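You operate a simulated robot arm through the tools that you are given. There is no shell and no other tool.

Carry out the task below with a simulated robot arm. There is one attempt and no reset: what you move stays moved.

TASK
Turn the warming plate off and plug the brass lamp back in.
Fine: clear the brown bottle onto the teal coaster; dial off before the orange plug comes out; lay it on the console; lamp on last. Set down upright: what you pick out.

The check looks at the end state, three seconds after you hand in, the way a careful person would. Anything else that was tipped, shoved, dropped, spilled or broken makes it a failure.

THE ROBOT
A 6-joint arm with a two-finger gripper, fixed in place. Base frame: the origin is at the foot of the arm, x ahead of it, y to its left, z up; the work surface is at about z = 840. Readings come in mm, rad, newtons and seconds.
Its first joint turns from -2.897 to 2.897 rad. Payload 3.43 kg.
The tool frame sits at the grasp point between the pads (the TCP): z along the fingers, y along the line on which they close. The tips reach 20 mm beyond it. The gripper opens to 190 mm. The gripper's body begins 248 mm behind the TCP.
Orientation is told as [roll, pitch, yaw] about the base's x, y, z axes, in that order, counted from this pose: with the fingers straight down and closing along the base's y, the tool's x points along the base's -x, its y along +y and its z along -z.

THE INTERFACE
- The arm moves only by the tool apply_moves. Its argument "series" is a list of rows, each an object of numbers (a shift or turn left out is 0, a gripper value left out holds the last): "x", "y", "z": the shift along the tool's x, y, z in units of 40 mm (1.0 is 40 mm); "wx", "wy", "wz": the turn, a rotation vector about the tool's x, y, z in units of 4 degrees (1.0 is 4 degrees); "jaw": the finger opening in mm, from 0 to 190. In form: [{"x": .., "y": .., "z": .., "wx": .., "wy": .., "wz": .., "jaw": ..}, ...]. A call has 1 to 20 rows; each row shifts and turns the commanded pose from where the row before left it, along the tool's axes as they then stand. A call with a number of a shift or a turn outside -1 to 1 is refused whole. A row lasts 0.2 s, in which the tool goes at most 50 mm and 0.15 rad; a call with a longer step from one row to the next is refused whole, and so is a gripper value outside its range. A pose out of reach is approached as far as the arm can. The call stops where the force on the tool passes 90 N (or 10 N more than at its start, if that is more) or the arm is blocked; 0.2 s more then pass. Each finger travels about 153 mm/s and halts on what it meets, pressing with about 28 N; the grip force reading is that of the motor and also rises with nothing between the fingers. The clock runs only during rows and for 0.2 s after the last one: add rows that do not move to give the fingers time. The reply holds the time, the measured pose of the TCP, the force on the tool along the base axes, the opening and the grip force, in the units named above and with some noise, with the torque about the TCP (base axes, N m) and any sound that the robot's microphone picked up.
- Cameras (640 x 400 px; columns grow to the right, rows downward): "scene" is fixed at [220.7, -650.1, 1448.7]; the picture's right is [0.07, -1.00, 0.00], its down [-0.76, -0.05, -0.65] and it looks along [0.65, 0.04, -0.76] (base axes); focal length 214 px, centre (320, 200). "wrist" rides on the gripper at [70, -8, -288] in the tool frame; the picture's right is [0.12, 0.99, 0.00], its down [-0.96, 0.12, -0.25] and it looks along [-0.24, 0.03, 0.97] (tool axes); focal length 261 px, centre (320, 200). There is no depth. A picture from a camera that has moved, and an enlarged one, comes with that camera's place and axes in the base frame and with its lens.
- snapshot(camera): a new picture of that camera. No time passes.
- raise_lower(by): slides the trunk up (or, below 0, down) by that many mm; the arm rides with it, the base frame stays. It gives what a move gives, with no picture.
- close_up(camera, box): a new picture of the part [left, top, right, bottom] of that camera's present view, enlarged. No time passes.
- finish_job(): hands the job in; it is judged then, once.

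Places have to be worked out from the pictures, the camera data and where the tool is seen. Open the gripper and draw the arm clear of the work before you hand the job in, unless the task says otherwise.

The tools are called after "Emit:" by a JSON object that holds its "method" and its "body". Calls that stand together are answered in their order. apply_moves: Moves the arm, as the interface text tells. Its arguments: {"type":"object","properties":{"series":{"type":"array"}},"required":["series"]} The other tools are called the same way: raise_lower (by) slides the trunk up or down; snapshot (camera) takes a picture; close_up (camera, box) takes an enlarged picture of a part of a camera's view; finish_job () hands the job in.

At the start:

```text
time: 0.0
ee_pos: [649.5, -417.6, 1227.5]
ee_rot: [0.0, 0.0, 0.0]
wrist_force: [0.8, 0.6, -0.7]
ft_torque: [0.01, 0.0, 0.0]
opening: 190.1
grasp_force: 0.0
trunk travel left (down, up): [-250.0, 190.0]
```

scene: 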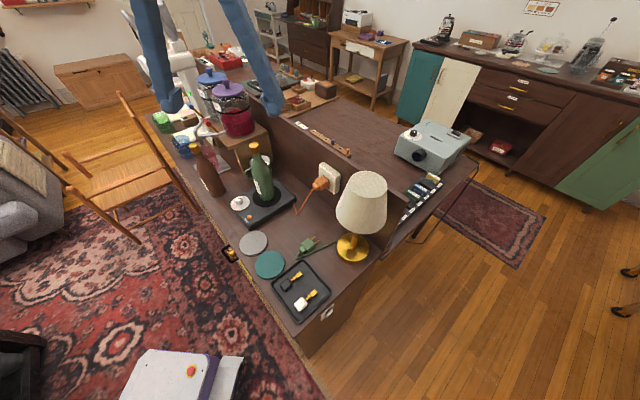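
wrist: 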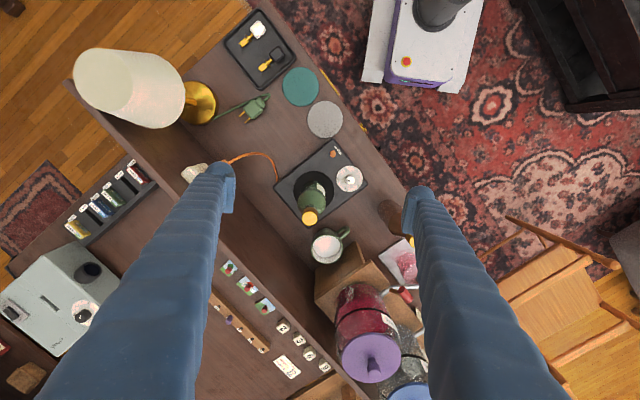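

I'll start by looking closely at the work area from both cameras before moving anything.

Emit:
{"method": "close_up", "body": {"camera": "scene", "box": [180, 130, 400, 330]}}

Emit:
{"method": "close_up", "body": {"camera": "wrist", "box": [180, 0, 420, 270]}}

Emit:
{"method": "close_up", "body": {"camera": "scene", "box": [180, 130, 290, 240]}}

Emit:
{"method": "close_up", "body": {"camera": "scene", "box": [270, 150, 400, 280]}}

```text
2.00 times, centred on (290, 230) of scene
camera zoom: at [220.7, -650.1, 1448.7], right [0.07, -1.0, 0.0], down [-0.76, -0.05, -0.65], along [0.65, 0.04, -0.76], focal length 429 px, centre (380, 140)
```

zoom: 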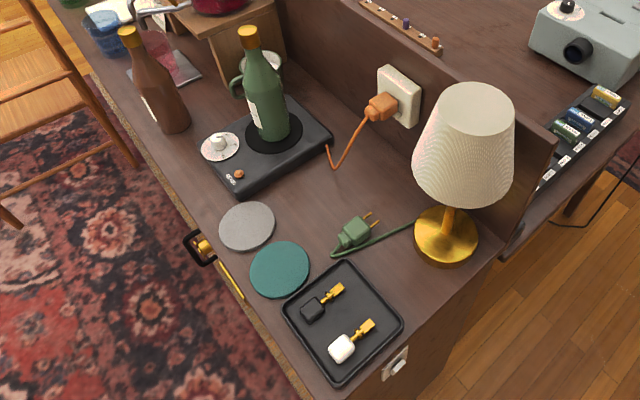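

```text
1.48 times, centred on (300, 135) of wrist
camera zoom: at [578.3, -426.6, 1514.9], right [-0.12, 0.99, 0.0], down [0.96, 0.12, 0.25], along [0.24, 0.03, -0.97], focal length 386 px, centre (350, 296)
```

zoom: 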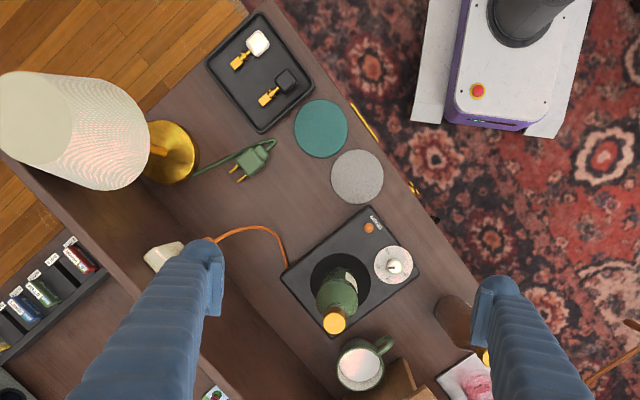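

```text
3.64 times, centred on (235, 185) of scene
camera zoom: at [220.7, -650.1, 1448.7], right [0.07, -1.0, 0.0], down [-0.76, -0.05, -0.65], along [0.65, 0.04, -0.76], focal length 780 px, centre (629, 254)
```

zoom: 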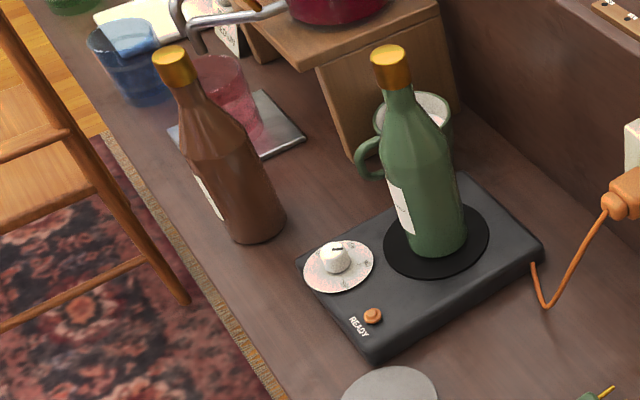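

```text
3.08 times, centred on (335, 215) of scene
camera zoom: at [220.7, -650.1, 1448.7], right [0.07, -1.0, 0.0], down [-0.76, -0.05, -0.65], along [0.65, 0.04, -0.76], focal length 660 px, centre (274, 154)
```

zoom: 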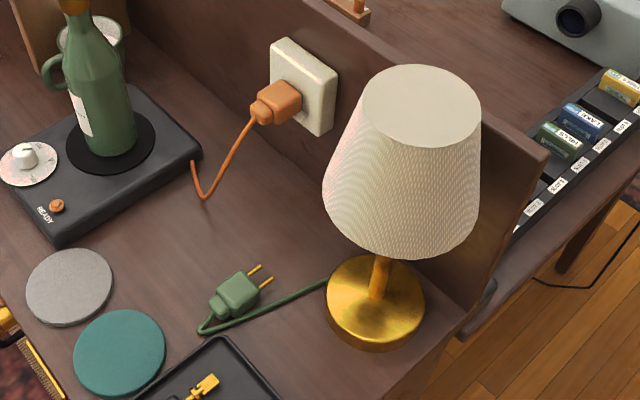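

Next I zoom in further on the dial, plugs, outlet, possible lamp switch and the coasters.

Emit:
{"method": "close_up", "body": {"camera": "scene", "box": [225, 190, 260, 212]}}

Emit:
{"method": "close_up", "body": {"camera": "wrist", "box": [320, 150, 380, 190]}}

Emit:
{"method": "close_up", "body": {"camera": "scene", "box": [300, 155, 350, 190]}}

Emit:
{"method": "close_up", "body": {"camera": "scene", "box": [260, 225, 380, 330]}}

Emit:
{"method": "close_up", "body": {"camera": "wrist", "box": [170, 60, 290, 190]}}

Emit:
{"method": "close_up", "body": {"camera": "scene", "box": [210, 230, 260, 270]}}

```text
16.00 times, centred on (242, 201) of scene
camera zoom: at [220.7, -650.1, 1448.7], right [0.07, -1.0, 0.0], down [-0.76, -0.05, -0.65], along [0.65, 0.04, -0.76], focal length 3432 px, centre (1560, 184)
```

zoom: 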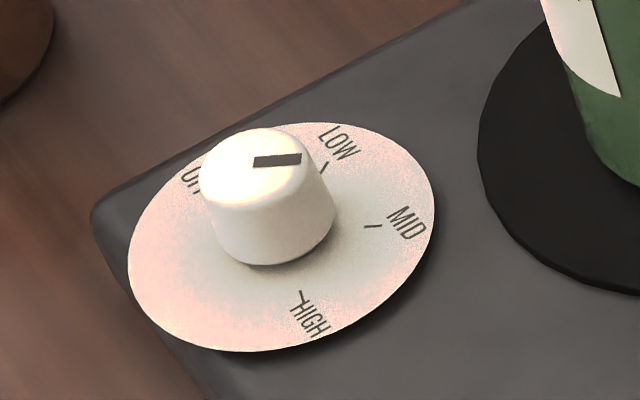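

```text
10.00 times, centred on (350, 170) of wrist
camera zoom: at [578.3, -426.6, 1514.9], right [-0.12, 0.99, 0.0], down [0.96, 0.12, 0.25], along [0.24, 0.03, -0.97], focal length 2606 px, centre (20, 500)
```

zoom: 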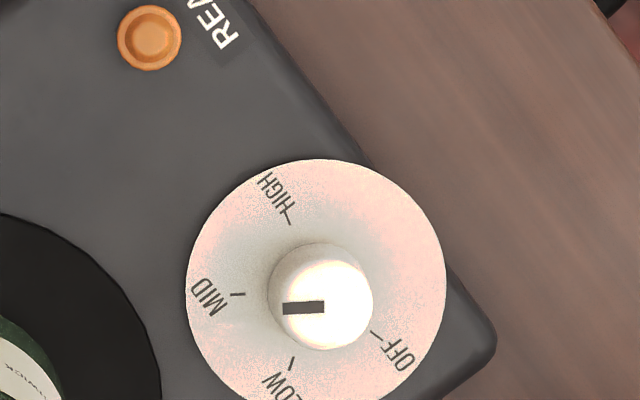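

```text
11.43 times, centred on (325, 172) of scene
camera zoom: at [220.7, -650.1, 1448.7], right [0.07, -1.0, 0.0], down [-0.76, -0.05, -0.65], along [0.65, 0.04, -0.76], focal length 2451 px, centre (263, 514)
```

zoom: 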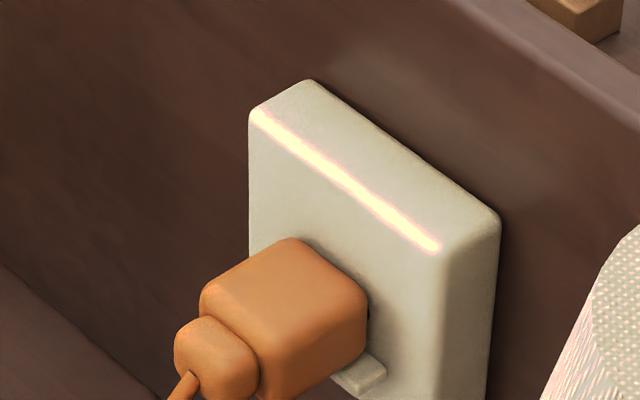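

```text
3.81 times, centred on (320, 278) of scene
camera zoom: at [220.7, -650.1, 1448.7], right [0.07, -1.0, 0.0], down [-0.76, -0.05, -0.65], along [0.65, 0.04, -0.76], focal length 817 px, centre (320, -95)
```

zoom: 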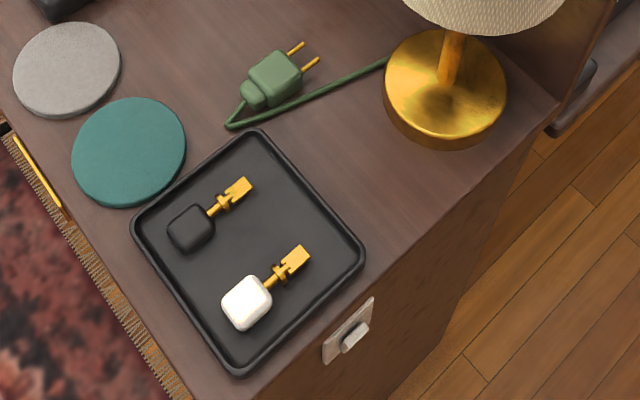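

```text
3.08 times, centred on (230, 125) of wrist
camera zoom: at [578.3, -426.6, 1514.9], right [-0.12, 0.99, 0.0], down [0.96, 0.12, 0.25], along [0.24, 0.03, -0.97], focal length 802 px, centre (597, 431)
```

zoom: 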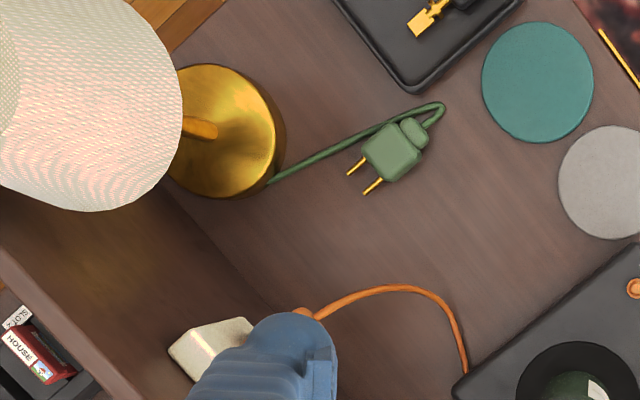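

```text
10.00 times, centred on (235, 250) of scene
camera zoom: at [220.7, -650.1, 1448.7], right [0.07, -1.0, 0.0], down [-0.76, -0.05, -0.65], along [0.65, 0.04, -0.76], focal length 2145 px, centre (1170, -300)
```

zoom: 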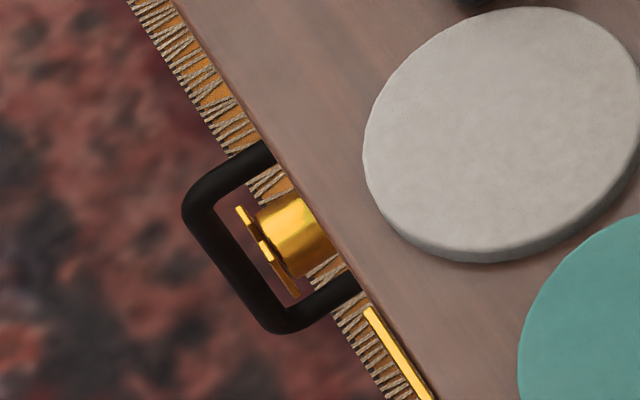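

The table is turned about 45° with the outlet on the partition, and the dial reads about MID. I still need to see the lower part of the outlet, the switch on the console end and the lamp, so I zoom on these.

Emit:
{"method": "close_up", "body": {"camera": "scene", "box": [310, 165, 350, 195]}}

Emit:
{"method": "close_up", "body": {"camera": "scene", "box": [310, 295, 345, 325]}}

Emit:
{"method": "close_up", "body": {"camera": "scene", "box": [325, 215, 400, 275]}}

Emit:
{"method": "close_up", "body": {"camera": "wrist", "box": [60, 40, 220, 140]}}

Emit:
{"method": "close_up", "body": {"camera": "scene", "box": [290, 230, 345, 265]}}

Emit:
{"method": "close_up", "body": {"camera": "scene", "box": [140, 60, 290, 160]}}

```text
13.33 times, centred on (330, 180) of scene
camera zoom: at [220.7, -650.1, 1448.7], right [0.07, -1.0, 0.0], down [-0.76, -0.05, -0.65], along [0.65, 0.04, -0.76], focal length 2860 px, centre (187, 467)
```

zoom: 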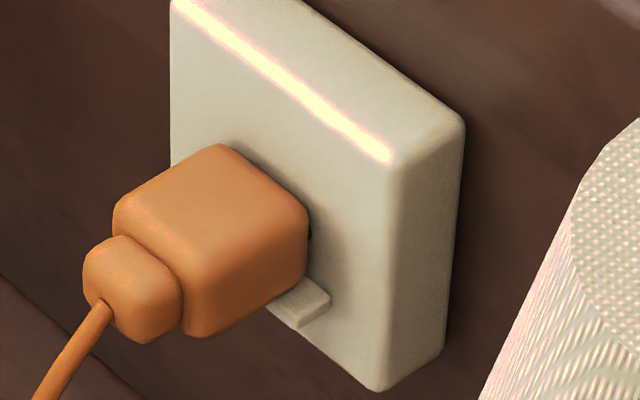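

```text
13.33 times, centred on (328, 310) of scene
camera zoom: at [220.7, -650.1, 1448.7], right [0.07, -1.0, 0.0], down [-0.76, -0.05, -0.65], along [0.65, 0.04, -0.76], focal length 2860 px, centre (220, -1267)
```

zoom: 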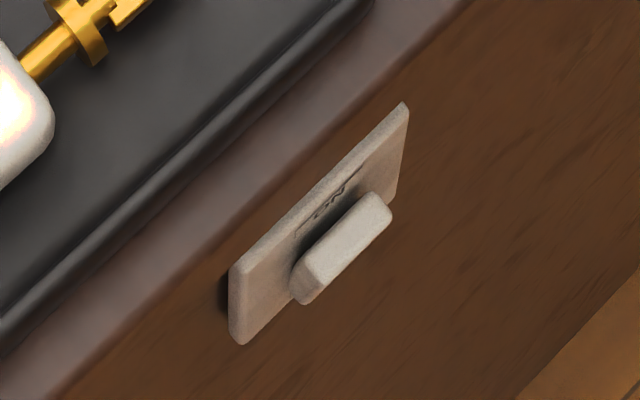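

```text
6.67 times, centred on (362, 245) of scene
camera zoom: at [220.7, -650.1, 1448.7], right [0.07, -1.0, 0.0], down [-0.76, -0.05, -0.65], along [0.65, 0.04, -0.76], focal length 1430 px, centre (37, -100)
```

zoom: 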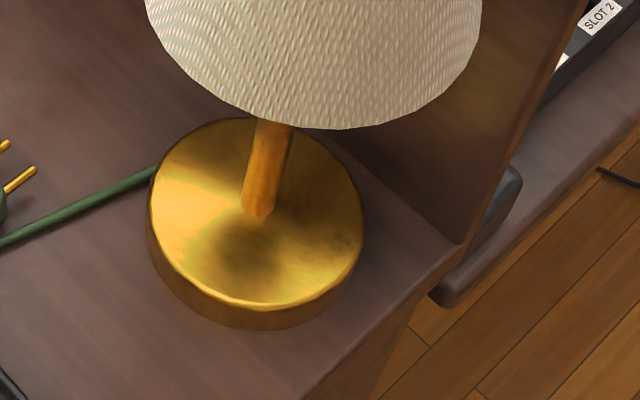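

```text
4.00 times, centred on (140, 90) of wrist
camera zoom: at [578.3, -426.6, 1514.9], right [-0.12, 0.99, 0.0], down [0.96, 0.12, 0.25], along [0.24, 0.03, -0.97], focal length 1043 px, centre (1040, 640)
```

zoom: 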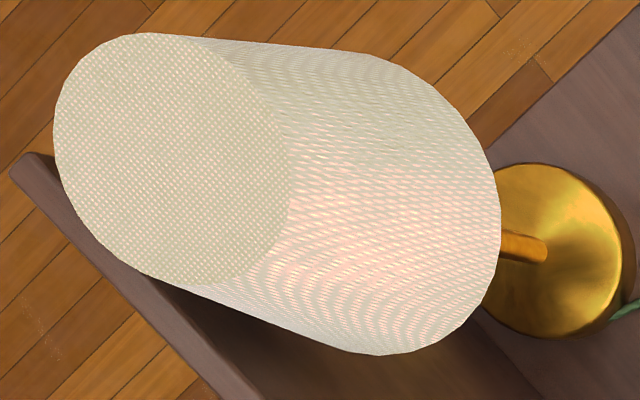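

```text
11.43 times, centred on (318, 248) of scene
camera zoom: at [220.7, -650.1, 1448.7], right [0.07, -1.0, 0.0], down [-0.76, -0.05, -0.65], along [0.65, 0.04, -0.76], focal length 2451 px, centre (349, -343)
```

zoom: 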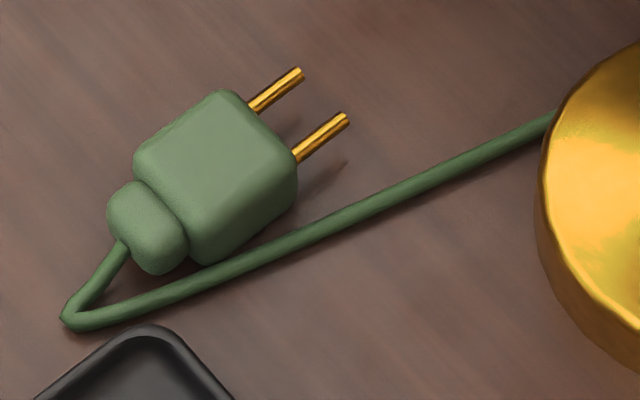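

```text
4.00 times, centred on (215, 110) of scene
camera zoom: at [220.7, -650.1, 1448.7], right [0.07, -1.0, 0.0], down [-0.76, -0.05, -0.65], along [0.65, 0.04, -0.76], focal length 858 px, centre (740, 560)
```

zoom: 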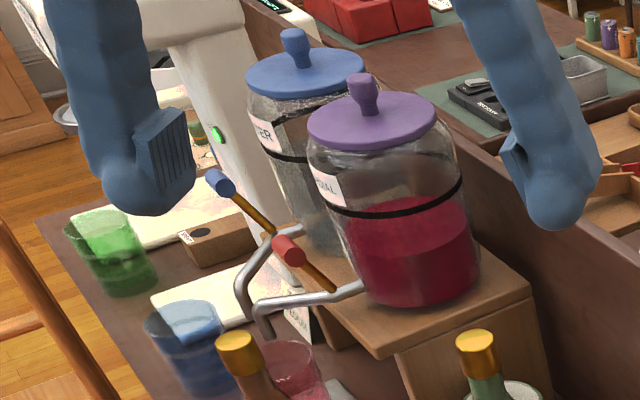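

Estimates in base frame: brown bottle base ≈ (751, −222), teal coaster ≈ (475, −486), dial ≈ (673, −343), outlet ≈ (690, −640) at z≈990. I rotate the tool 45° so that it closes along the table's length, and move high above the brown bottle for a better look.

Emit:
{"method": "apply_moves", "body": {"series": [{"wz": 1}, {"wz": 1}, {"wz": 1}, {"wz": 1}, {"wz": 1}, {"wz": 1}, {"wz": 1}, {"wz": 1}, {"wz": 1}, {"wz": 1}, {"wz": 1}, {"wz": 0.25}, {"y": 0.875, "x": 0.2775}, {"y": 0.875, "x": 0.2775}, {"y": 0.875, "x": 0.2775}, {"y": 0.875, "x": 0.2775}, {"y": 0.875, "x": 0.2775}, {"y": 0.875, "x": 0.2775}, {}]}}

Emit:
{"method": "snapshot", "body": {"camera": "wrist"}}

Emit:
{"method": "snapshot", "body": {"camera": "scene"}}

```text
time: 4.0
ee_pos: [751.8, -219.4, 1227.3]
ee_rot: [0.0, -0.001, -0.784]
wrist_force: [0.4, 0.4, 1.0]
ft_torque: [-0.1, -0.01, -0.03]
opening: 190.1
grasp_force: 0.0
trunk travel left (down, up): [-250.0, 190.0]
```

```text
taken
camera wrist: at [695.3, -176.2, 1514.0], right [0.62, 0.79, 0.0], down [0.76, -0.6, 0.25], along [0.19, -0.15, -0.97], focal length 261 px, centre (320, 200)
```

wrist: 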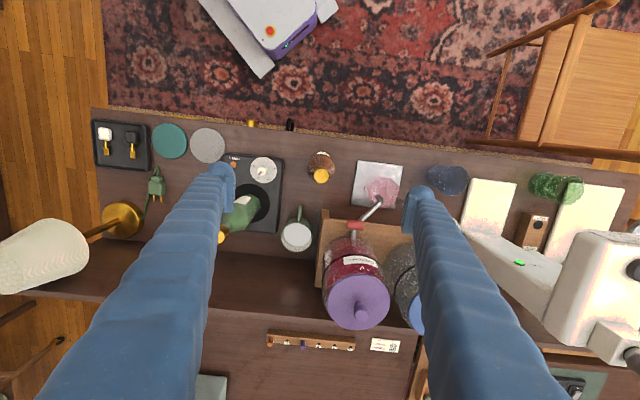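

```text
taken
```

scene: 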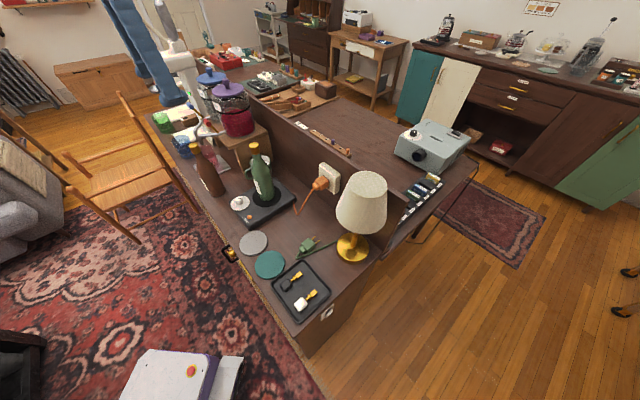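

The bottle is visible directly; I zoom to locate its base and cap centres precisely.

Emit:
{"method": "close_up", "body": {"camera": "wrist", "box": [280, 130, 360, 200]}}

Emit:
{"method": "close_up", "body": {"camera": "scene", "box": [180, 135, 240, 205]}}

Emit:
{"method": "close_up", "body": {"camera": "wrist", "box": [90, 100, 310, 250]}}

```text
5.71 times, centred on (320, 165) of wrist
camera zoom: at [695.3, -176.2, 1514.0], right [0.62, 0.79, 0.0], down [0.76, -0.6, 0.25], along [0.19, -0.15, -0.97], focal length 1489 px, centre (320, 400)
```

zoom: 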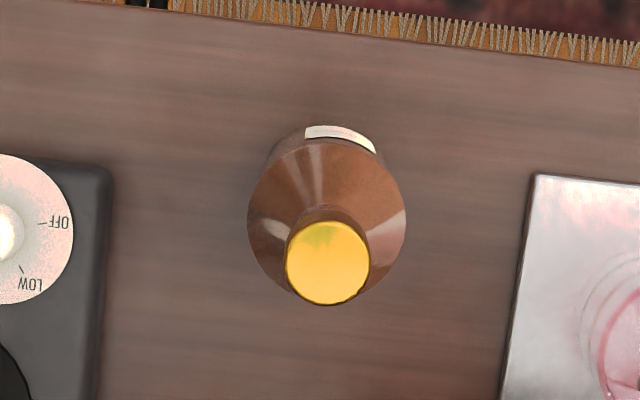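

```text
5.71 times, centred on (210, 170) of scene
camera zoom: at [220.7, -650.1, 1448.7], right [0.07, -1.0, 0.0], down [-0.76, -0.05, -0.65], along [0.65, 0.04, -0.76], focal length 1226 px, centre (949, 371)
```

zoom: 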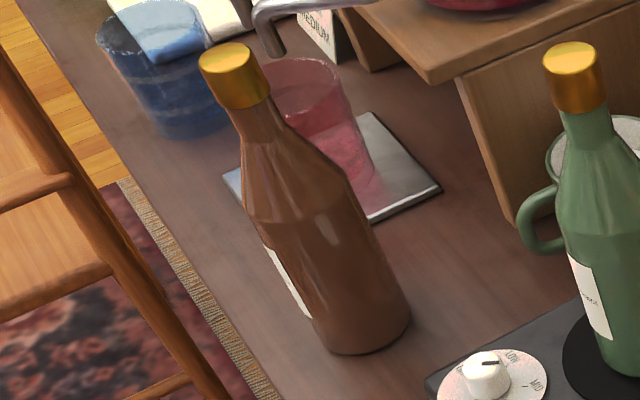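

```text
2.67 times, centred on (200, 175) of wrist
camera zoom: at [695.3, -176.2, 1514.0], right [0.62, 0.79, 0.0], down [0.76, -0.6, 0.25], along [0.19, -0.15, -0.97], focal length 695 px, centre (640, 267)
```

zoom: 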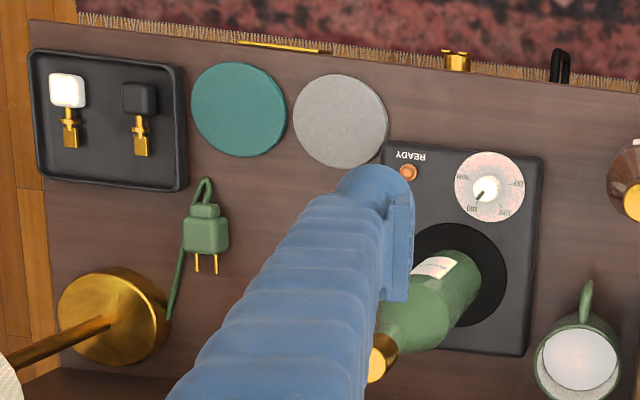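

The bottle axis is at about (752, −218), directly under the TCP, ~60 mm in diameter with shoulder at z≈955. I narrow the jaws to 100 mm (to stay clear of plate and glass tray) and descend to mid-body height.

Emit:
{"method": "apply_moves", "body": {"series": [{"jaw": 100, "x": 0.02, "y": 0.03}, {}, {"z": 1}, {"z": 1}, {"z": 1}, {"z": 1}, {"z": 1}, {"z": 1}, {"z": 1}, {"z": 1}, {}]}}

Emit:
{"method": "snapshot", "body": {"camera": "wrist"}}

Emit:
{"method": "close_up", "body": {"camera": "scene", "box": [150, 110, 260, 210]}}

```text
time: 6.4
ee_pos: [752.5, -222.5, 908.5]
ee_rot: [0.0, 0.0, -0.786]
wrist_force: [0.5, -0.5, 0.7]
ft_torque: [0.01, -0.03, 0.02]
opening: 99.8
grasp_force: 0.0
trunk travel left (down, up): [-250.0, 190.0]
```

```text
taken
camera wrist: at [695.1, -179.6, 1195.8], right [0.62, 0.79, 0.0], down [0.76, -0.6, 0.25], along [0.19, -0.15, -0.97], focal length 261 px, centre (320, 200)
```

wrist: 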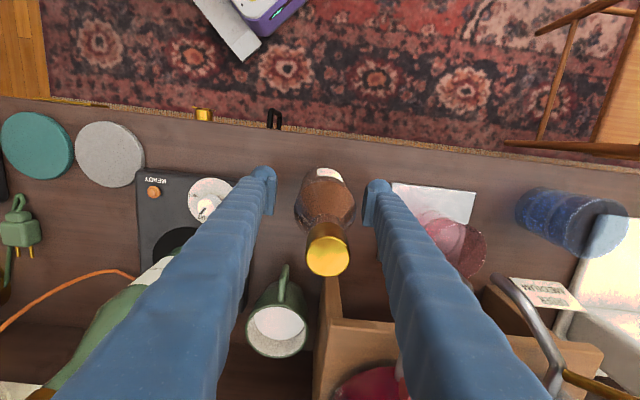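

```text
4.00 times, centred on (205, 160) of scene
camera zoom: at [220.7, -650.1, 1448.7], right [0.07, -1.0, 0.0], down [-0.76, -0.05, -0.65], along [0.65, 0.04, -0.76], focal length 858 px, centre (780, 360)
```

zoom: 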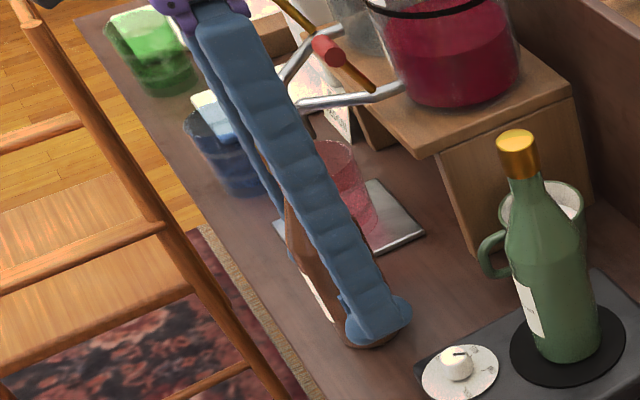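

The bottle sits well between the fingers. I nudge 2–3 mm to centre and close on the body.

Emit:
{"method": "apply_moves", "body": {"series": [{"x": 0.06, "y": 0.06}, {"jaw": 40}, {}, {}, {}]}}

```text
time: 7.6
ee_pos: [752.7, -218.8, 908.8]
ee_rot: [0.001, 0.0, -0.786]
wrist_force: [2.4, 0.4, 5.0]
ft_torque: [-0.07, -0.03, 0.09]
opening: 59.5
grasp_force: 28.7
trunk travel left (down, up): [-250.0, 190.0]
```

Bottle gripped at 59.5 mm. I lift it straight up 160 mm and check.

Emit:
{"method": "apply_moves", "body": {"series": [{"z": -0.25}, {"z": -0.5}, {"z": -0.75}, {"z": -0.75}, {"z": -0.75}, {"z": -0.75}, {"z": -0.25}, {}]}}

Emit:
{"method": "snapshot", "body": {"camera": "wrist"}}

Emit:
{"method": "snapshot", "body": {"camera": "scene"}}

```text
time: 9.4
ee_pos: [750.0, -217.2, 1065.9]
ee_rot: [-0.001, 0.002, -0.786]
wrist_force: [-0.8, -0.7, -6.2]
ft_torque: [0.04, -0.01, -0.02]
opening: 59.3
grasp_force: 28.0
trunk travel left (down, up): [-250.0, 190.0]
```

```text
taken
camera wrist: at [693.4, -174.0, 1353.0], right [0.62, 0.79, 0.0], down [0.76, -0.6, 0.25], along [0.19, -0.15, -0.97], focal length 261 px, centre (320, 200)
```

wrist: 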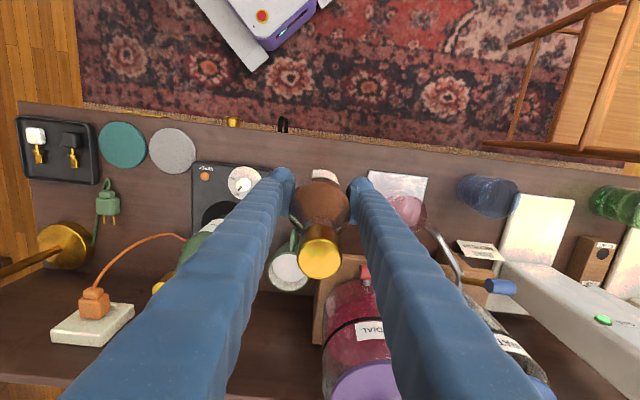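

```text
taken
```

scene: 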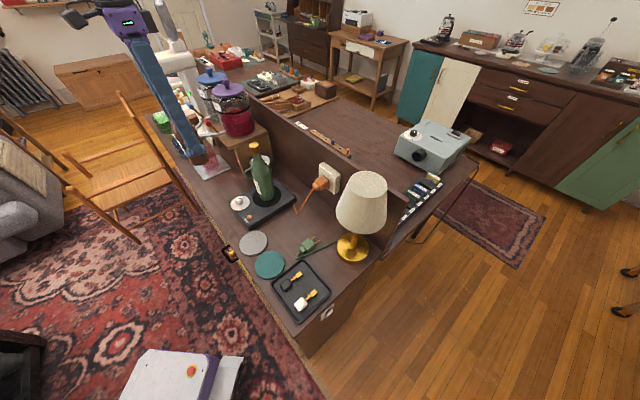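

Lifted cleanly (~6 N). I zoom on the teal coaster and on the outlet from this viewpoint to refine positions.

Emit:
{"method": "close_up", "body": {"camera": "wrist", "box": [80, 100, 210, 190]}}

Emit:
{"method": "close_up", "body": {"camera": "wrist", "box": [40, 270, 150, 350]}}

Emit:
{"method": "close_up", "body": {"camera": "wrist", "box": [190, 150, 270, 220]}}

```text
4.44 times, centred on (145, 145) of wrist
camera zoom: at [693.4, -174.0, 1353.0], right [0.62, 0.79, 0.0], down [0.76, -0.6, 0.25], along [0.19, -0.15, -0.97], focal length 1158 px, centre (1098, 444)
```

zoom: 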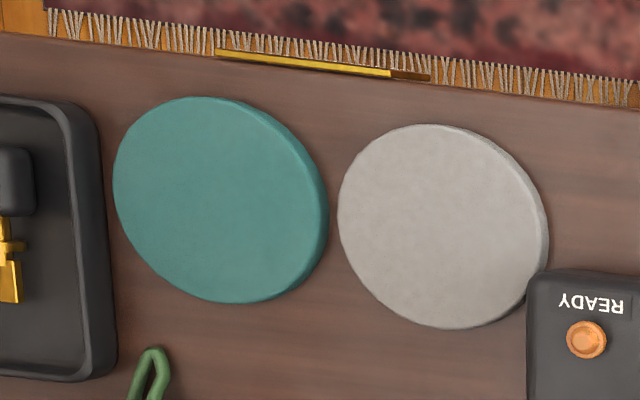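

```text
5.00 times, centred on (95, 310) of wrist
camera zoom: at [693.4, -174.0, 1353.0], right [0.62, 0.79, 0.0], down [0.76, -0.6, 0.25], along [0.19, -0.15, -0.97], focal length 1303 px, centre (1445, -350)
```

zoom: 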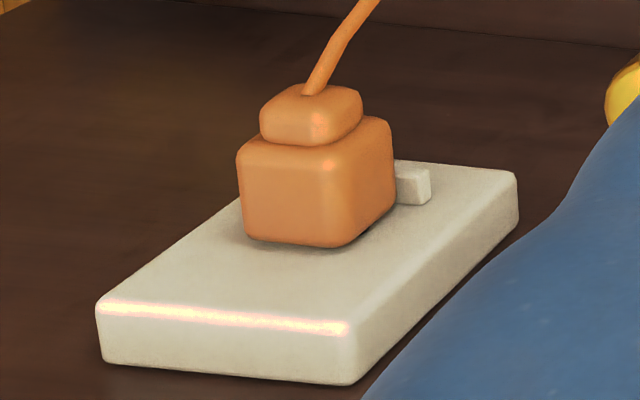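

```text
5.71 times, centred on (230, 185) of wrist
camera zoom: at [693.4, -174.0, 1353.0], right [0.62, 0.79, 0.0], down [0.76, -0.6, 0.25], along [0.19, -0.15, -0.97], focal length 1489 px, centre (834, 286)
```

zoom: 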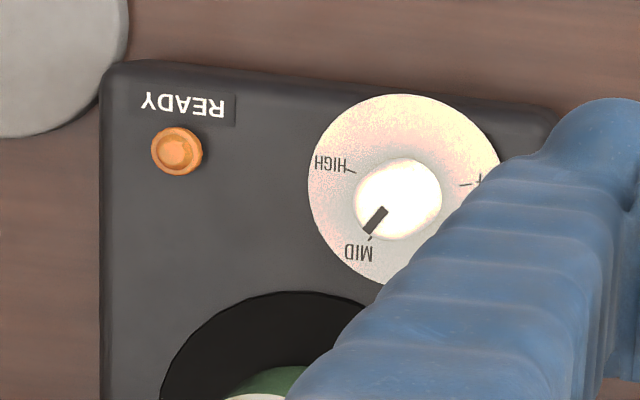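

The teal coaster centre works out to about (475, −485), ~90 mm across. I carry the bottle along the table front (away from the green bottle) to above it.

Emit:
{"method": "apply_moves", "body": {"series": [{"y": -0.5}, {"y": -0.9}, {"y": -0.9}, {"y": -0.9}, {"y": -0.9}, {"y": -0.9}, {"y": -0.9}, {"y": -0.9}, {"y": -0.9}, {"y": -0.9, "x": 0.128}, {"y": -0.6}, {"y": -0.395}, {}, {}]}}

Emit:
{"method": "snapshot", "body": {"camera": "wrist"}}

Emit:
{"method": "snapshot", "body": {"camera": "scene"}}

```text
time: 12.4
ee_pos: [475.1, -486.0, 1070.8]
ee_rot: [0.001, -0.001, -0.784]
wrist_force: [-0.3, -0.3, -6.8]
ft_torque: [0.0, 0.02, -0.03]
opening: 59.1
grasp_force: 28.4
trunk travel left (down, up): [-250.0, 190.0]
```

```text
taken
camera wrist: at [419.1, -442.0, 1356.5], right [0.62, 0.79, 0.0], down [0.76, -0.6, 0.25], along [0.19, -0.15, -0.97], focal length 261 px, centre (320, 200)
```

wrist: 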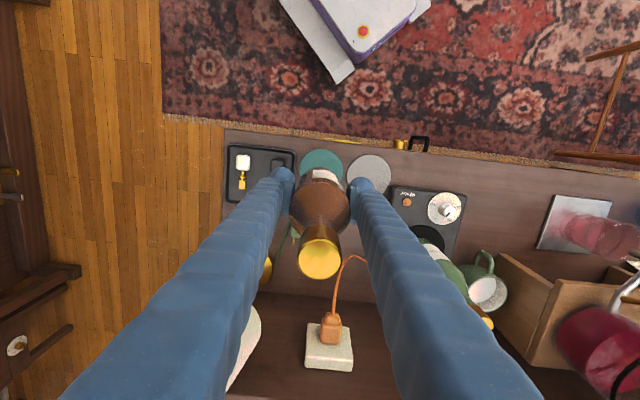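

```text
taken
```

scene: 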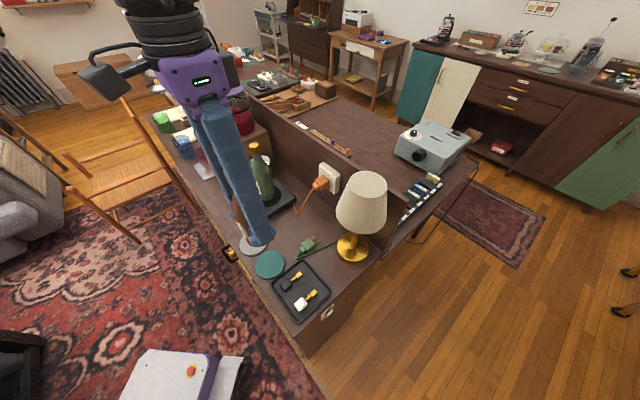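

Bottle is right over the teal coaster. I lower to ~20 mm above it.

Emit:
{"method": "apply_moves", "body": {"series": [{"z": 0.6}, {"z": 0.9}, {"z": 0.9}, {"z": 0.6}, {"z": 0.4}, {"z": 0.1}, {}, {}]}}

Emit:
{"method": "close_up", "body": {"camera": "scene", "box": [220, 200, 320, 290]}}

Emit:
{"method": "close_up", "body": {"camera": "wrist", "box": [260, 110, 400, 230]}}

```text
time: 14.2
ee_pos: [474.0, -486.1, 928.6]
ee_rot: [0.001, 0.001, -0.785]
wrist_force: [0.0, -0.9, -6.0]
ft_torque: [0.0, -0.01, -0.02]
opening: 59.5
grasp_force: 27.9
trunk travel left (down, up): [-250.0, 190.0]
```

```text
4.44 times, centred on (270, 245) of scene
camera zoom: at [220.7, -650.1, 1448.7], right [0.07, -1.0, 0.0], down [-0.76, -0.05, -0.65], along [0.65, 0.04, -0.76], focal length 953 px, centre (542, 0)
```

zoom: 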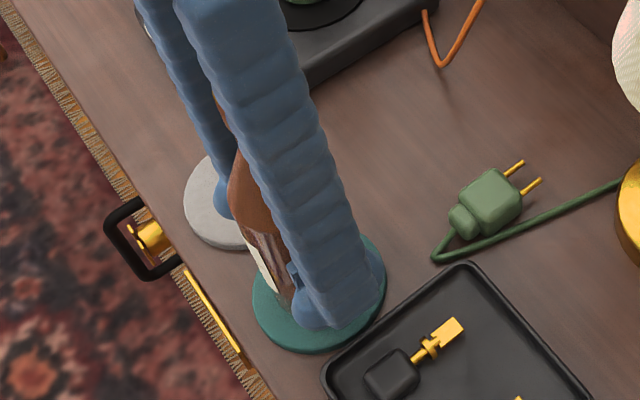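

```text
3.33 times, centred on (330, 170) of wrist
camera zoom: at [419.3, -442.0, 1215.5], right [0.62, 0.79, 0.0], down [0.76, -0.6, 0.25], along [0.19, -0.15, -0.97], focal length 869 px, centre (287, 300)
```

zoom: 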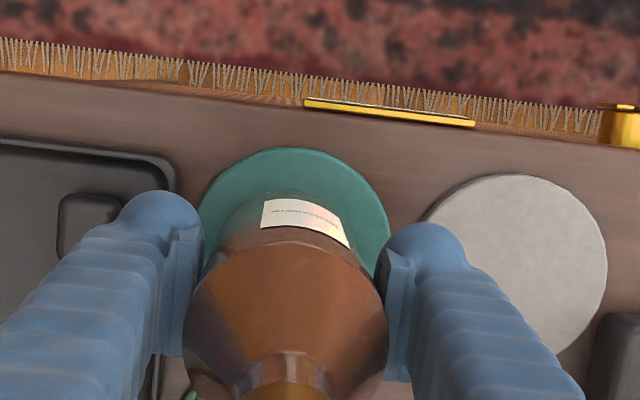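

Slight correction of ~3 mm towards the coaster centre, then gentle lowering.

Emit:
{"method": "apply_moves", "body": {"series": [{"x": 0.08, "y": 0.07}, {"z": 0.2}, {"z": 0.05}, {}]}}

Emit:
{"method": "apply_moves", "body": {"series": [{"z": 0.04}, {"z": 0.04}, {}]}}

```text
time: 15.2
ee_pos: [476.2, -481.2, 917.7]
ee_rot: [0.001, 0.001, -0.786]
wrist_force: [0.6, 0.9, -6.2]
ft_torque: [0.01, 0.02, 0.0]
opening: 59.5
grasp_force: 27.5
trunk travel left (down, up): [-250.0, 190.0]
```

```text
time: 16.0
ee_pos: [475.3, -481.1, 916.6]
ee_rot: [-0.001, -0.004, -0.785]
wrist_force: [1.5, 0.4, 21.0]
ft_torque: [0.06, 0.05, 0.1]
opening: 59.2
grasp_force: 27.6
trunk travel left (down, up): [-250.0, 190.0]
```

Contact reached (force rose from −6 to +21 N). I relieve the pressure slightly, then open to release.

Emit:
{"method": "apply_moves", "body": {"series": [{"z": -0.03}, {}]}}

```text
time: 16.6
ee_pos: [475.9, -481.4, 916.7]
ee_rot: [-0.001, 0.0, -0.787]
wrist_force: [-1.8, -1.9, 16.8]
ft_torque: [-0.09, 0.15, 0.01]
opening: 59.5
grasp_force: 28.0
trunk travel left (down, up): [-250.0, 190.0]
```

Emit:
{"method": "apply_moves", "body": {"series": [{"z": -0.03}, {}]}}

```text
time: 17.2
ee_pos: [475.5, -481.0, 917.3]
ee_rot: [0.0, 0.001, -0.785]
wrist_force: [2.2, -2.2, 4.0]
ft_torque: [-0.27, -0.16, -0.01]
opening: 59.8
grasp_force: 27.6
trunk travel left (down, up): [-250.0, 190.0]
```

Force now only slightly above zero, so the bottle's weight is on the coaster. I open to 100 mm and check before withdrawing.

Emit:
{"method": "apply_moves", "body": {"series": [{"jaw": 70}, {"jaw": 100}, {}, {}]}}

Emit:
{"method": "close_up", "body": {"camera": "wrist", "box": [250, 110, 410, 260]}}

Emit:
{"method": "close_up", "body": {"camera": "scene", "box": [220, 180, 320, 290]}}

```text
time: 18.2
ee_pos: [474.6, -481.5, 916.6]
ee_rot: [-0.001, -0.001, -0.785]
wrist_force: [0.2, 0.1, -0.4]
ft_torque: [0.0, -0.01, 0.0]
opening: 99.8
grasp_force: 0.1
trunk travel left (down, up): [-250.0, 190.0]
```

```text
2.67 times, centred on (330, 185) of wrist
camera zoom: at [419.1, -438.0, 1204.0], right [0.62, 0.79, 0.0], down [0.76, -0.6, 0.25], along [0.19, -0.15, -0.97], focal length 695 px, centre (293, 240)
```

zoom: 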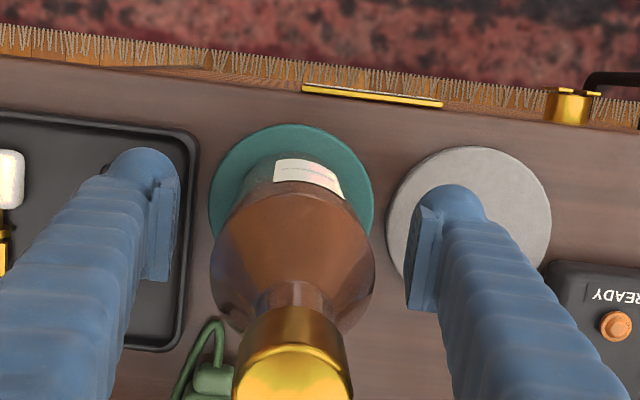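

```text
3.64 times, centred on (270, 235) of scene
camera zoom: at [220.7, -650.1, 1448.7], right [0.07, -1.0, 0.0], down [-0.76, -0.05, -0.65], along [0.65, 0.04, -0.76], focal length 780 px, centre (502, 73)
```

zoom: 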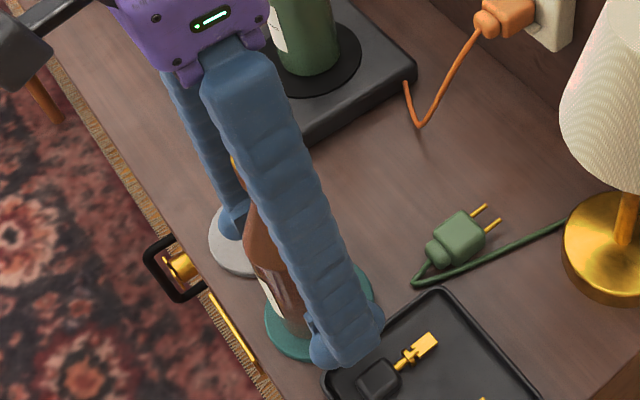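

Bottle stands freely and upright on the teal coaster. I withdraw straight up and then move over the dial.

Emit:
{"method": "apply_moves", "body": {"series": [{"z": -0.4}, {"z": -1}, {"z": -1}, {"z": -1}, {"z": -1}, {"z": -1}, {"z": -1}, {"z": -1}, {"z": -0.4}, {"y": 0.99, "x": -0.1775}, {"y": 0.99, "x": -0.1775}, {"y": 0.99, "x": -0.1775}, {"y": 0.99, "x": -0.1775}, {"y": 0.99, "x": -0.1775}, {"y": 0.99, "x": -0.1775, "jaw": 60}, {}, {}]}}

Emit:
{"method": "snapshot", "body": {"camera": "wrist"}}

Emit:
{"method": "snapshot", "body": {"camera": "scene"}}

Emit:
{"method": "close_up", "body": {"camera": "wrist", "box": [270, 150, 370, 230]}}

```text
time: 21.8
ee_pos: [675.4, -344.0, 1228.2]
ee_rot: [-0.001, 0.001, -0.785]
wrist_force: [0.9, -0.5, 0.1]
ft_torque: [0.03, 0.04, -0.01]
opening: 60.2
grasp_force: 0.0
trunk travel left (down, up): [-250.0, 190.0]
```

```text
taken
camera wrist: at [619.3, -300.4, 1514.1], right [0.62, 0.79, 0.0], down [0.76, -0.6, 0.25], along [0.19, -0.15, -0.97], focal length 261 px, centre (320, 200)
```

wrist: 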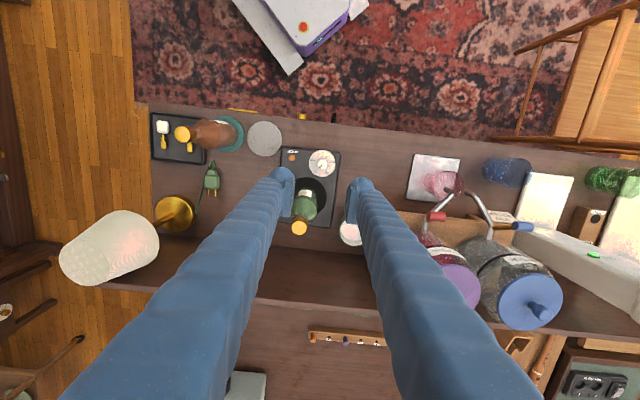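

```text
taken
```

scene: 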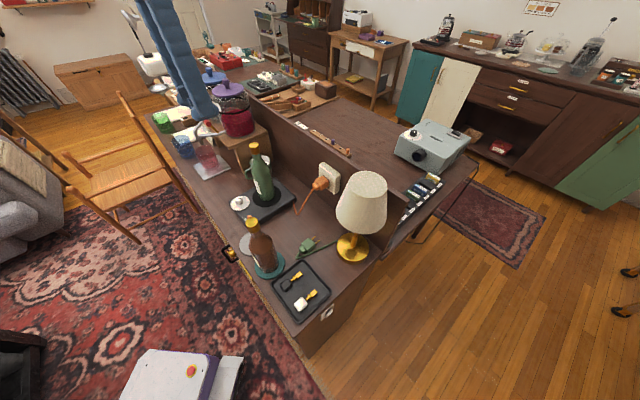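

```text
5.00 times, centred on (320, 190) of wrist
camera zoom: at [619.3, -300.4, 1514.1], right [0.62, 0.79, 0.0], down [0.76, -0.6, 0.25], along [0.19, -0.15, -0.97], focal length 1303 px, centre (320, 250)
```

zoom: 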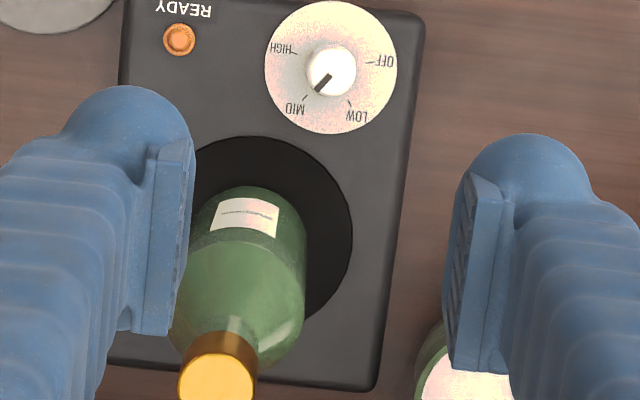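

Knob centre refined to ≈(675.3, −337.5), top at z≈899; pointer is at MID and must go ~138° counter-clockwise (seen from above) to OFF. I centre over it and pre-rotate clockwise 68° in the air, to allow one full stroke.

Emit:
{"method": "apply_moves", "body": {"series": [{"y": 0.115, "x": 0.1175}, {"wz": 1}, {"wz": 1}, {"wz": 1}, {"wz": 1}, {"wz": 1}, {"wz": 1}, {"wz": 1}, {"wz": 1}, {"wz": 1}, {"wz": 1}, {"wz": 1}, {"wz": 1}, {"wz": 1}, {"wz": 1}, {"wz": 1}, {"wz": 1}, {"wz": 1}, {}, {}]}}

Emit:
{"method": "snapshot", "body": {"camera": "wrist"}}

```text
time: 26.0
ee_pos: [674.2, -337.0, 1228.3]
ee_rot: [0.001, 0.0, -1.971]
wrist_force: [0.2, -0.6, -0.2]
ft_torque: [0.01, 0.0, 0.01]
opening: 59.9
grasp_force: 0.0
trunk travel left (down, up): [-250.0, 190.0]
```

```text
taken
camera wrist: at [693.6, -268.8, 1516.2], right [0.96, -0.28, 0.0], down [-0.27, -0.93, 0.25], along [-0.07, -0.24, -0.97], focal length 261 px, centre (320, 200)
```

wrist: 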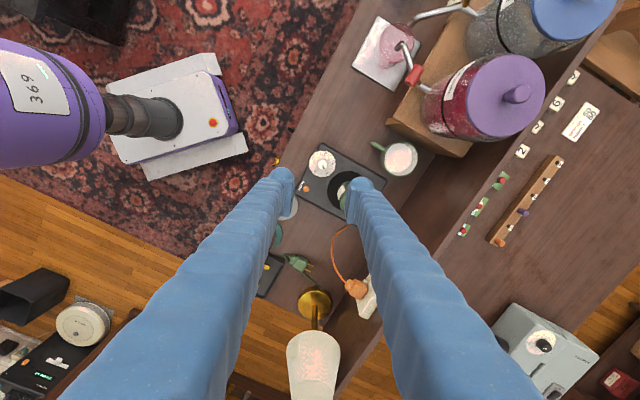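

The −113° yaw is reachable. I close to 46 mm and descend to z≈960 above the knob to check centring.

Emit:
{"method": "apply_moves", "body": {"series": [{"jaw": 46}, {"z": 0.9}, {"z": 0.95}, {"z": 0.95}, {"z": 0.95}, {"z": 0.95}, {"z": 0.95}, {"z": 0.75}, {"z": 0.3}, {}, {}]}}

Emit:
{"method": "close_up", "body": {"camera": "wrist", "box": [240, 140, 400, 260]}}

Emit:
{"method": "close_up", "body": {"camera": "scene", "box": [200, 150, 320, 240]}}

```text
time: 28.4
ee_pos: [673.1, -337.0, 962.3]
ee_rot: [0.0, 0.001, -1.972]
wrist_force: [-0.6, 0.4, 0.0]
ft_torque: [-0.03, -0.01, 0.01]
opening: 46.0
grasp_force: 0.0
trunk travel left (down, up): [-250.0, 190.0]
```

```text
3.33 times, centred on (320, 200) of wrist
camera zoom: at [692.2, -269.3, 1248.6], right [0.96, -0.28, 0.0], down [-0.27, -0.93, 0.25], along [-0.07, -0.24, -0.97], focal length 869 px, centre (320, 200)
```

zoom: 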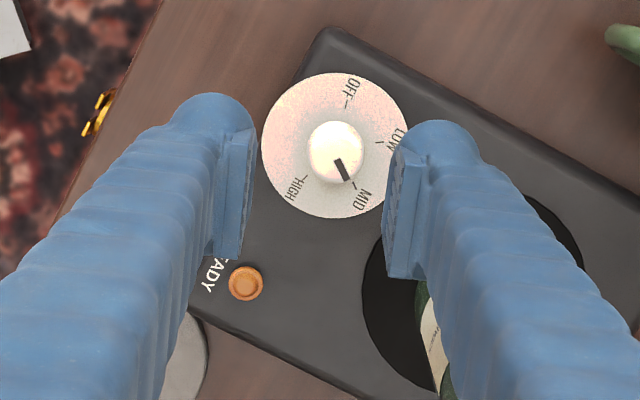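

```text
4.44 times, centred on (260, 195) of scene
camera zoom: at [220.7, -650.1, 1448.7], right [0.07, -1.0, 0.0], down [-0.76, -0.05, -0.65], along [0.65, 0.04, -0.76], focal length 953 px, centre (587, 222)
```

zoom: 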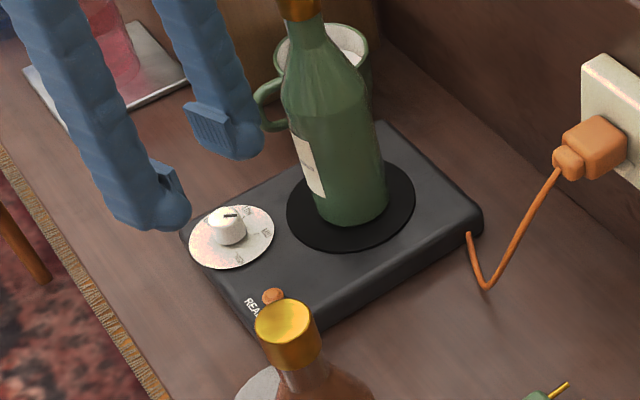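

The knob appears ~6 mm off along tool y and ~4.5 mm along tool x. I correct and descend to z≈925 to check again.

Emit:
{"method": "apply_moves", "body": {"series": [{"x": 0.11, "y": 0.15}, {"z": 0.5}, {"z": 0.4}, {}, {}]}}

Emit:
{"method": "close_up", "body": {"camera": "wrist", "box": [260, 140, 380, 230]}}

Emit:
{"method": "close_up", "body": {"camera": "scene", "box": [210, 160, 290, 220]}}

```text
time: 29.6
ee_pos: [680.7, -334.5, 926.2]
ee_rot: [-0.001, 0.001, -1.972]
wrist_force: [0.6, -0.1, 0.6]
ft_torque: [0.0, 0.02, 0.0]
opening: 46.1
grasp_force: 0.0
trunk travel left (down, up): [-250.0, 190.0]
```

```text
4.44 times, centred on (320, 185) of wrist
camera zoom: at [700.7, -267.2, 1213.2], right [0.96, -0.28, 0.0], down [-0.27, -0.93, 0.25], along [-0.07, -0.24, -0.97], focal length 1158 px, centre (320, 267)
```

zoom: 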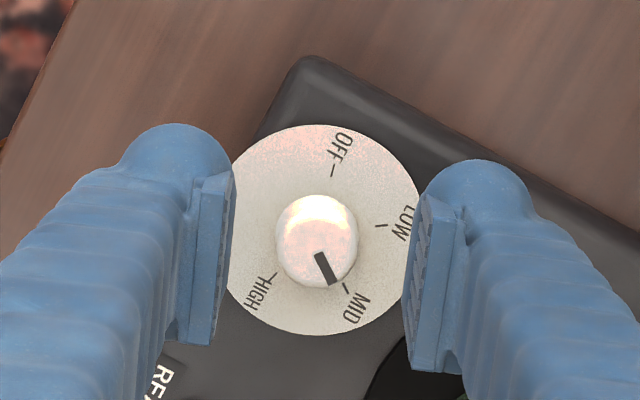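

```text
6.67 times, centred on (250, 190) of scene
camera zoom: at [220.7, -650.1, 1448.7], right [0.07, -1.0, 0.0], down [-0.76, -0.05, -0.65], along [0.65, 0.04, -0.76], focal length 1430 px, centre (787, 267)
```

zoom: 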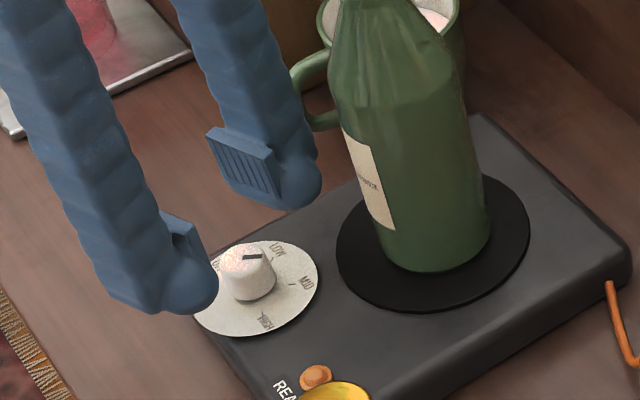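

Lateral centring is now good; a 3 mm correction along −x, then descend to about z=905 so the pads straddle the knob.

Emit:
{"method": "apply_moves", "body": {"series": [{"x": -0.07}, {"z": 0.3}, {"z": 0.2}, {}, {}]}}

Emit:
{"method": "close_up", "body": {"camera": "wrist", "box": [260, 140, 380, 230]}}

Emit:
{"method": "close_up", "body": {"camera": "scene", "box": [215, 175, 275, 220]}}

```text
time: 30.8
ee_pos: [678.8, -338.1, 905.7]
ee_rot: [-0.002, 0.001, -1.974]
wrist_force: [0.0, 0.3, 0.0]
ft_torque: [-0.04, 0.02, -0.01]
opening: 45.9
grasp_force: 0.1
trunk travel left (down, up): [-250.0, 190.0]
```

```text
4.44 times, centred on (320, 185) of wrist
camera zoom: at [698.7, -270.8, 1192.6], right [0.96, -0.28, 0.0], down [-0.27, -0.93, 0.25], along [-0.07, -0.24, -0.97], focal length 1158 px, centre (320, 267)
```

zoom: 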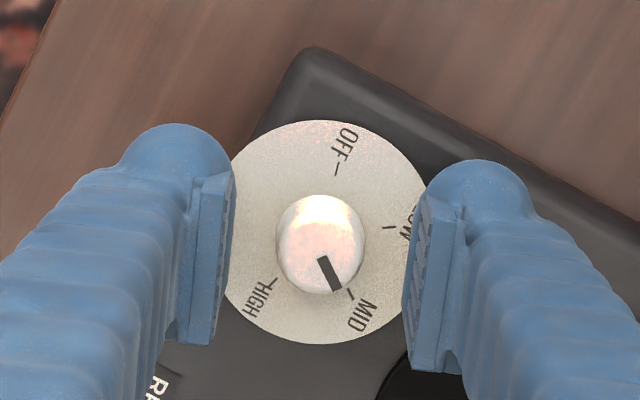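

```text
8.89 times, centred on (245, 198) of scene
camera zoom: at [220.7, -650.1, 1448.7], right [0.07, -1.0, 0.0], down [-0.76, -0.05, -0.65], along [0.65, 0.04, -0.76], focal length 1906 px, centre (987, 222)
```

zoom: 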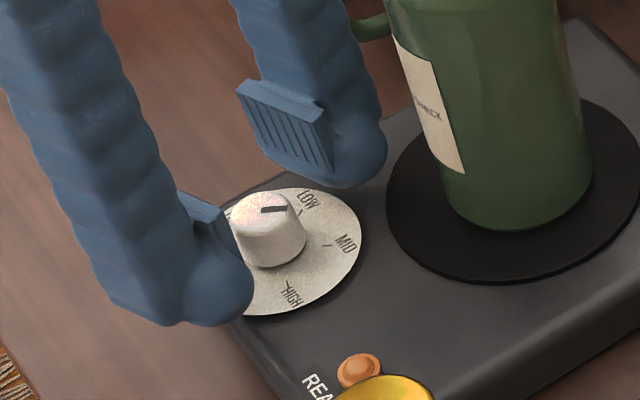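

Pads straddle the knob and are centred within ~1 mm. I lower 3 mm more and close gently onto the knob.

Emit:
{"method": "apply_moves", "body": {"series": [{"z": 0.075}, {}, {"jaw": 36}, {"jaw": 30}, {"jaw": 12}, {}, {}]}}

Emit:
{"method": "close_up", "body": {"camera": "wrist", "box": [260, 140, 380, 230]}}

```text
time: 32.4
ee_pos: [679.2, -337.6, 902.5]
ee_rot: [0.0, 0.0, -1.973]
wrist_force: [0.8, -0.5, 0.0]
ft_torque: [0.05, -0.01, 0.0]
opening: 23.5
grasp_force: 45.7
trunk travel left (down, up): [-250.0, 190.0]
```

```text
4.44 times, centred on (320, 185) of wrist
camera zoom: at [699.1, -270.3, 1189.8], right [0.96, -0.28, 0.0], down [-0.27, -0.93, 0.25], along [-0.07, -0.24, -0.97], focal length 1158 px, centre (320, 267)
```

zoom: 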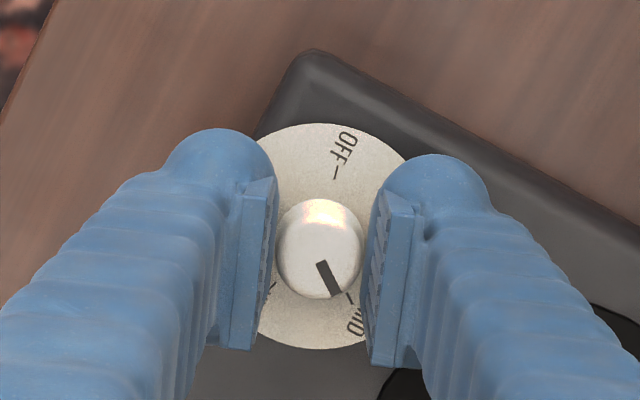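

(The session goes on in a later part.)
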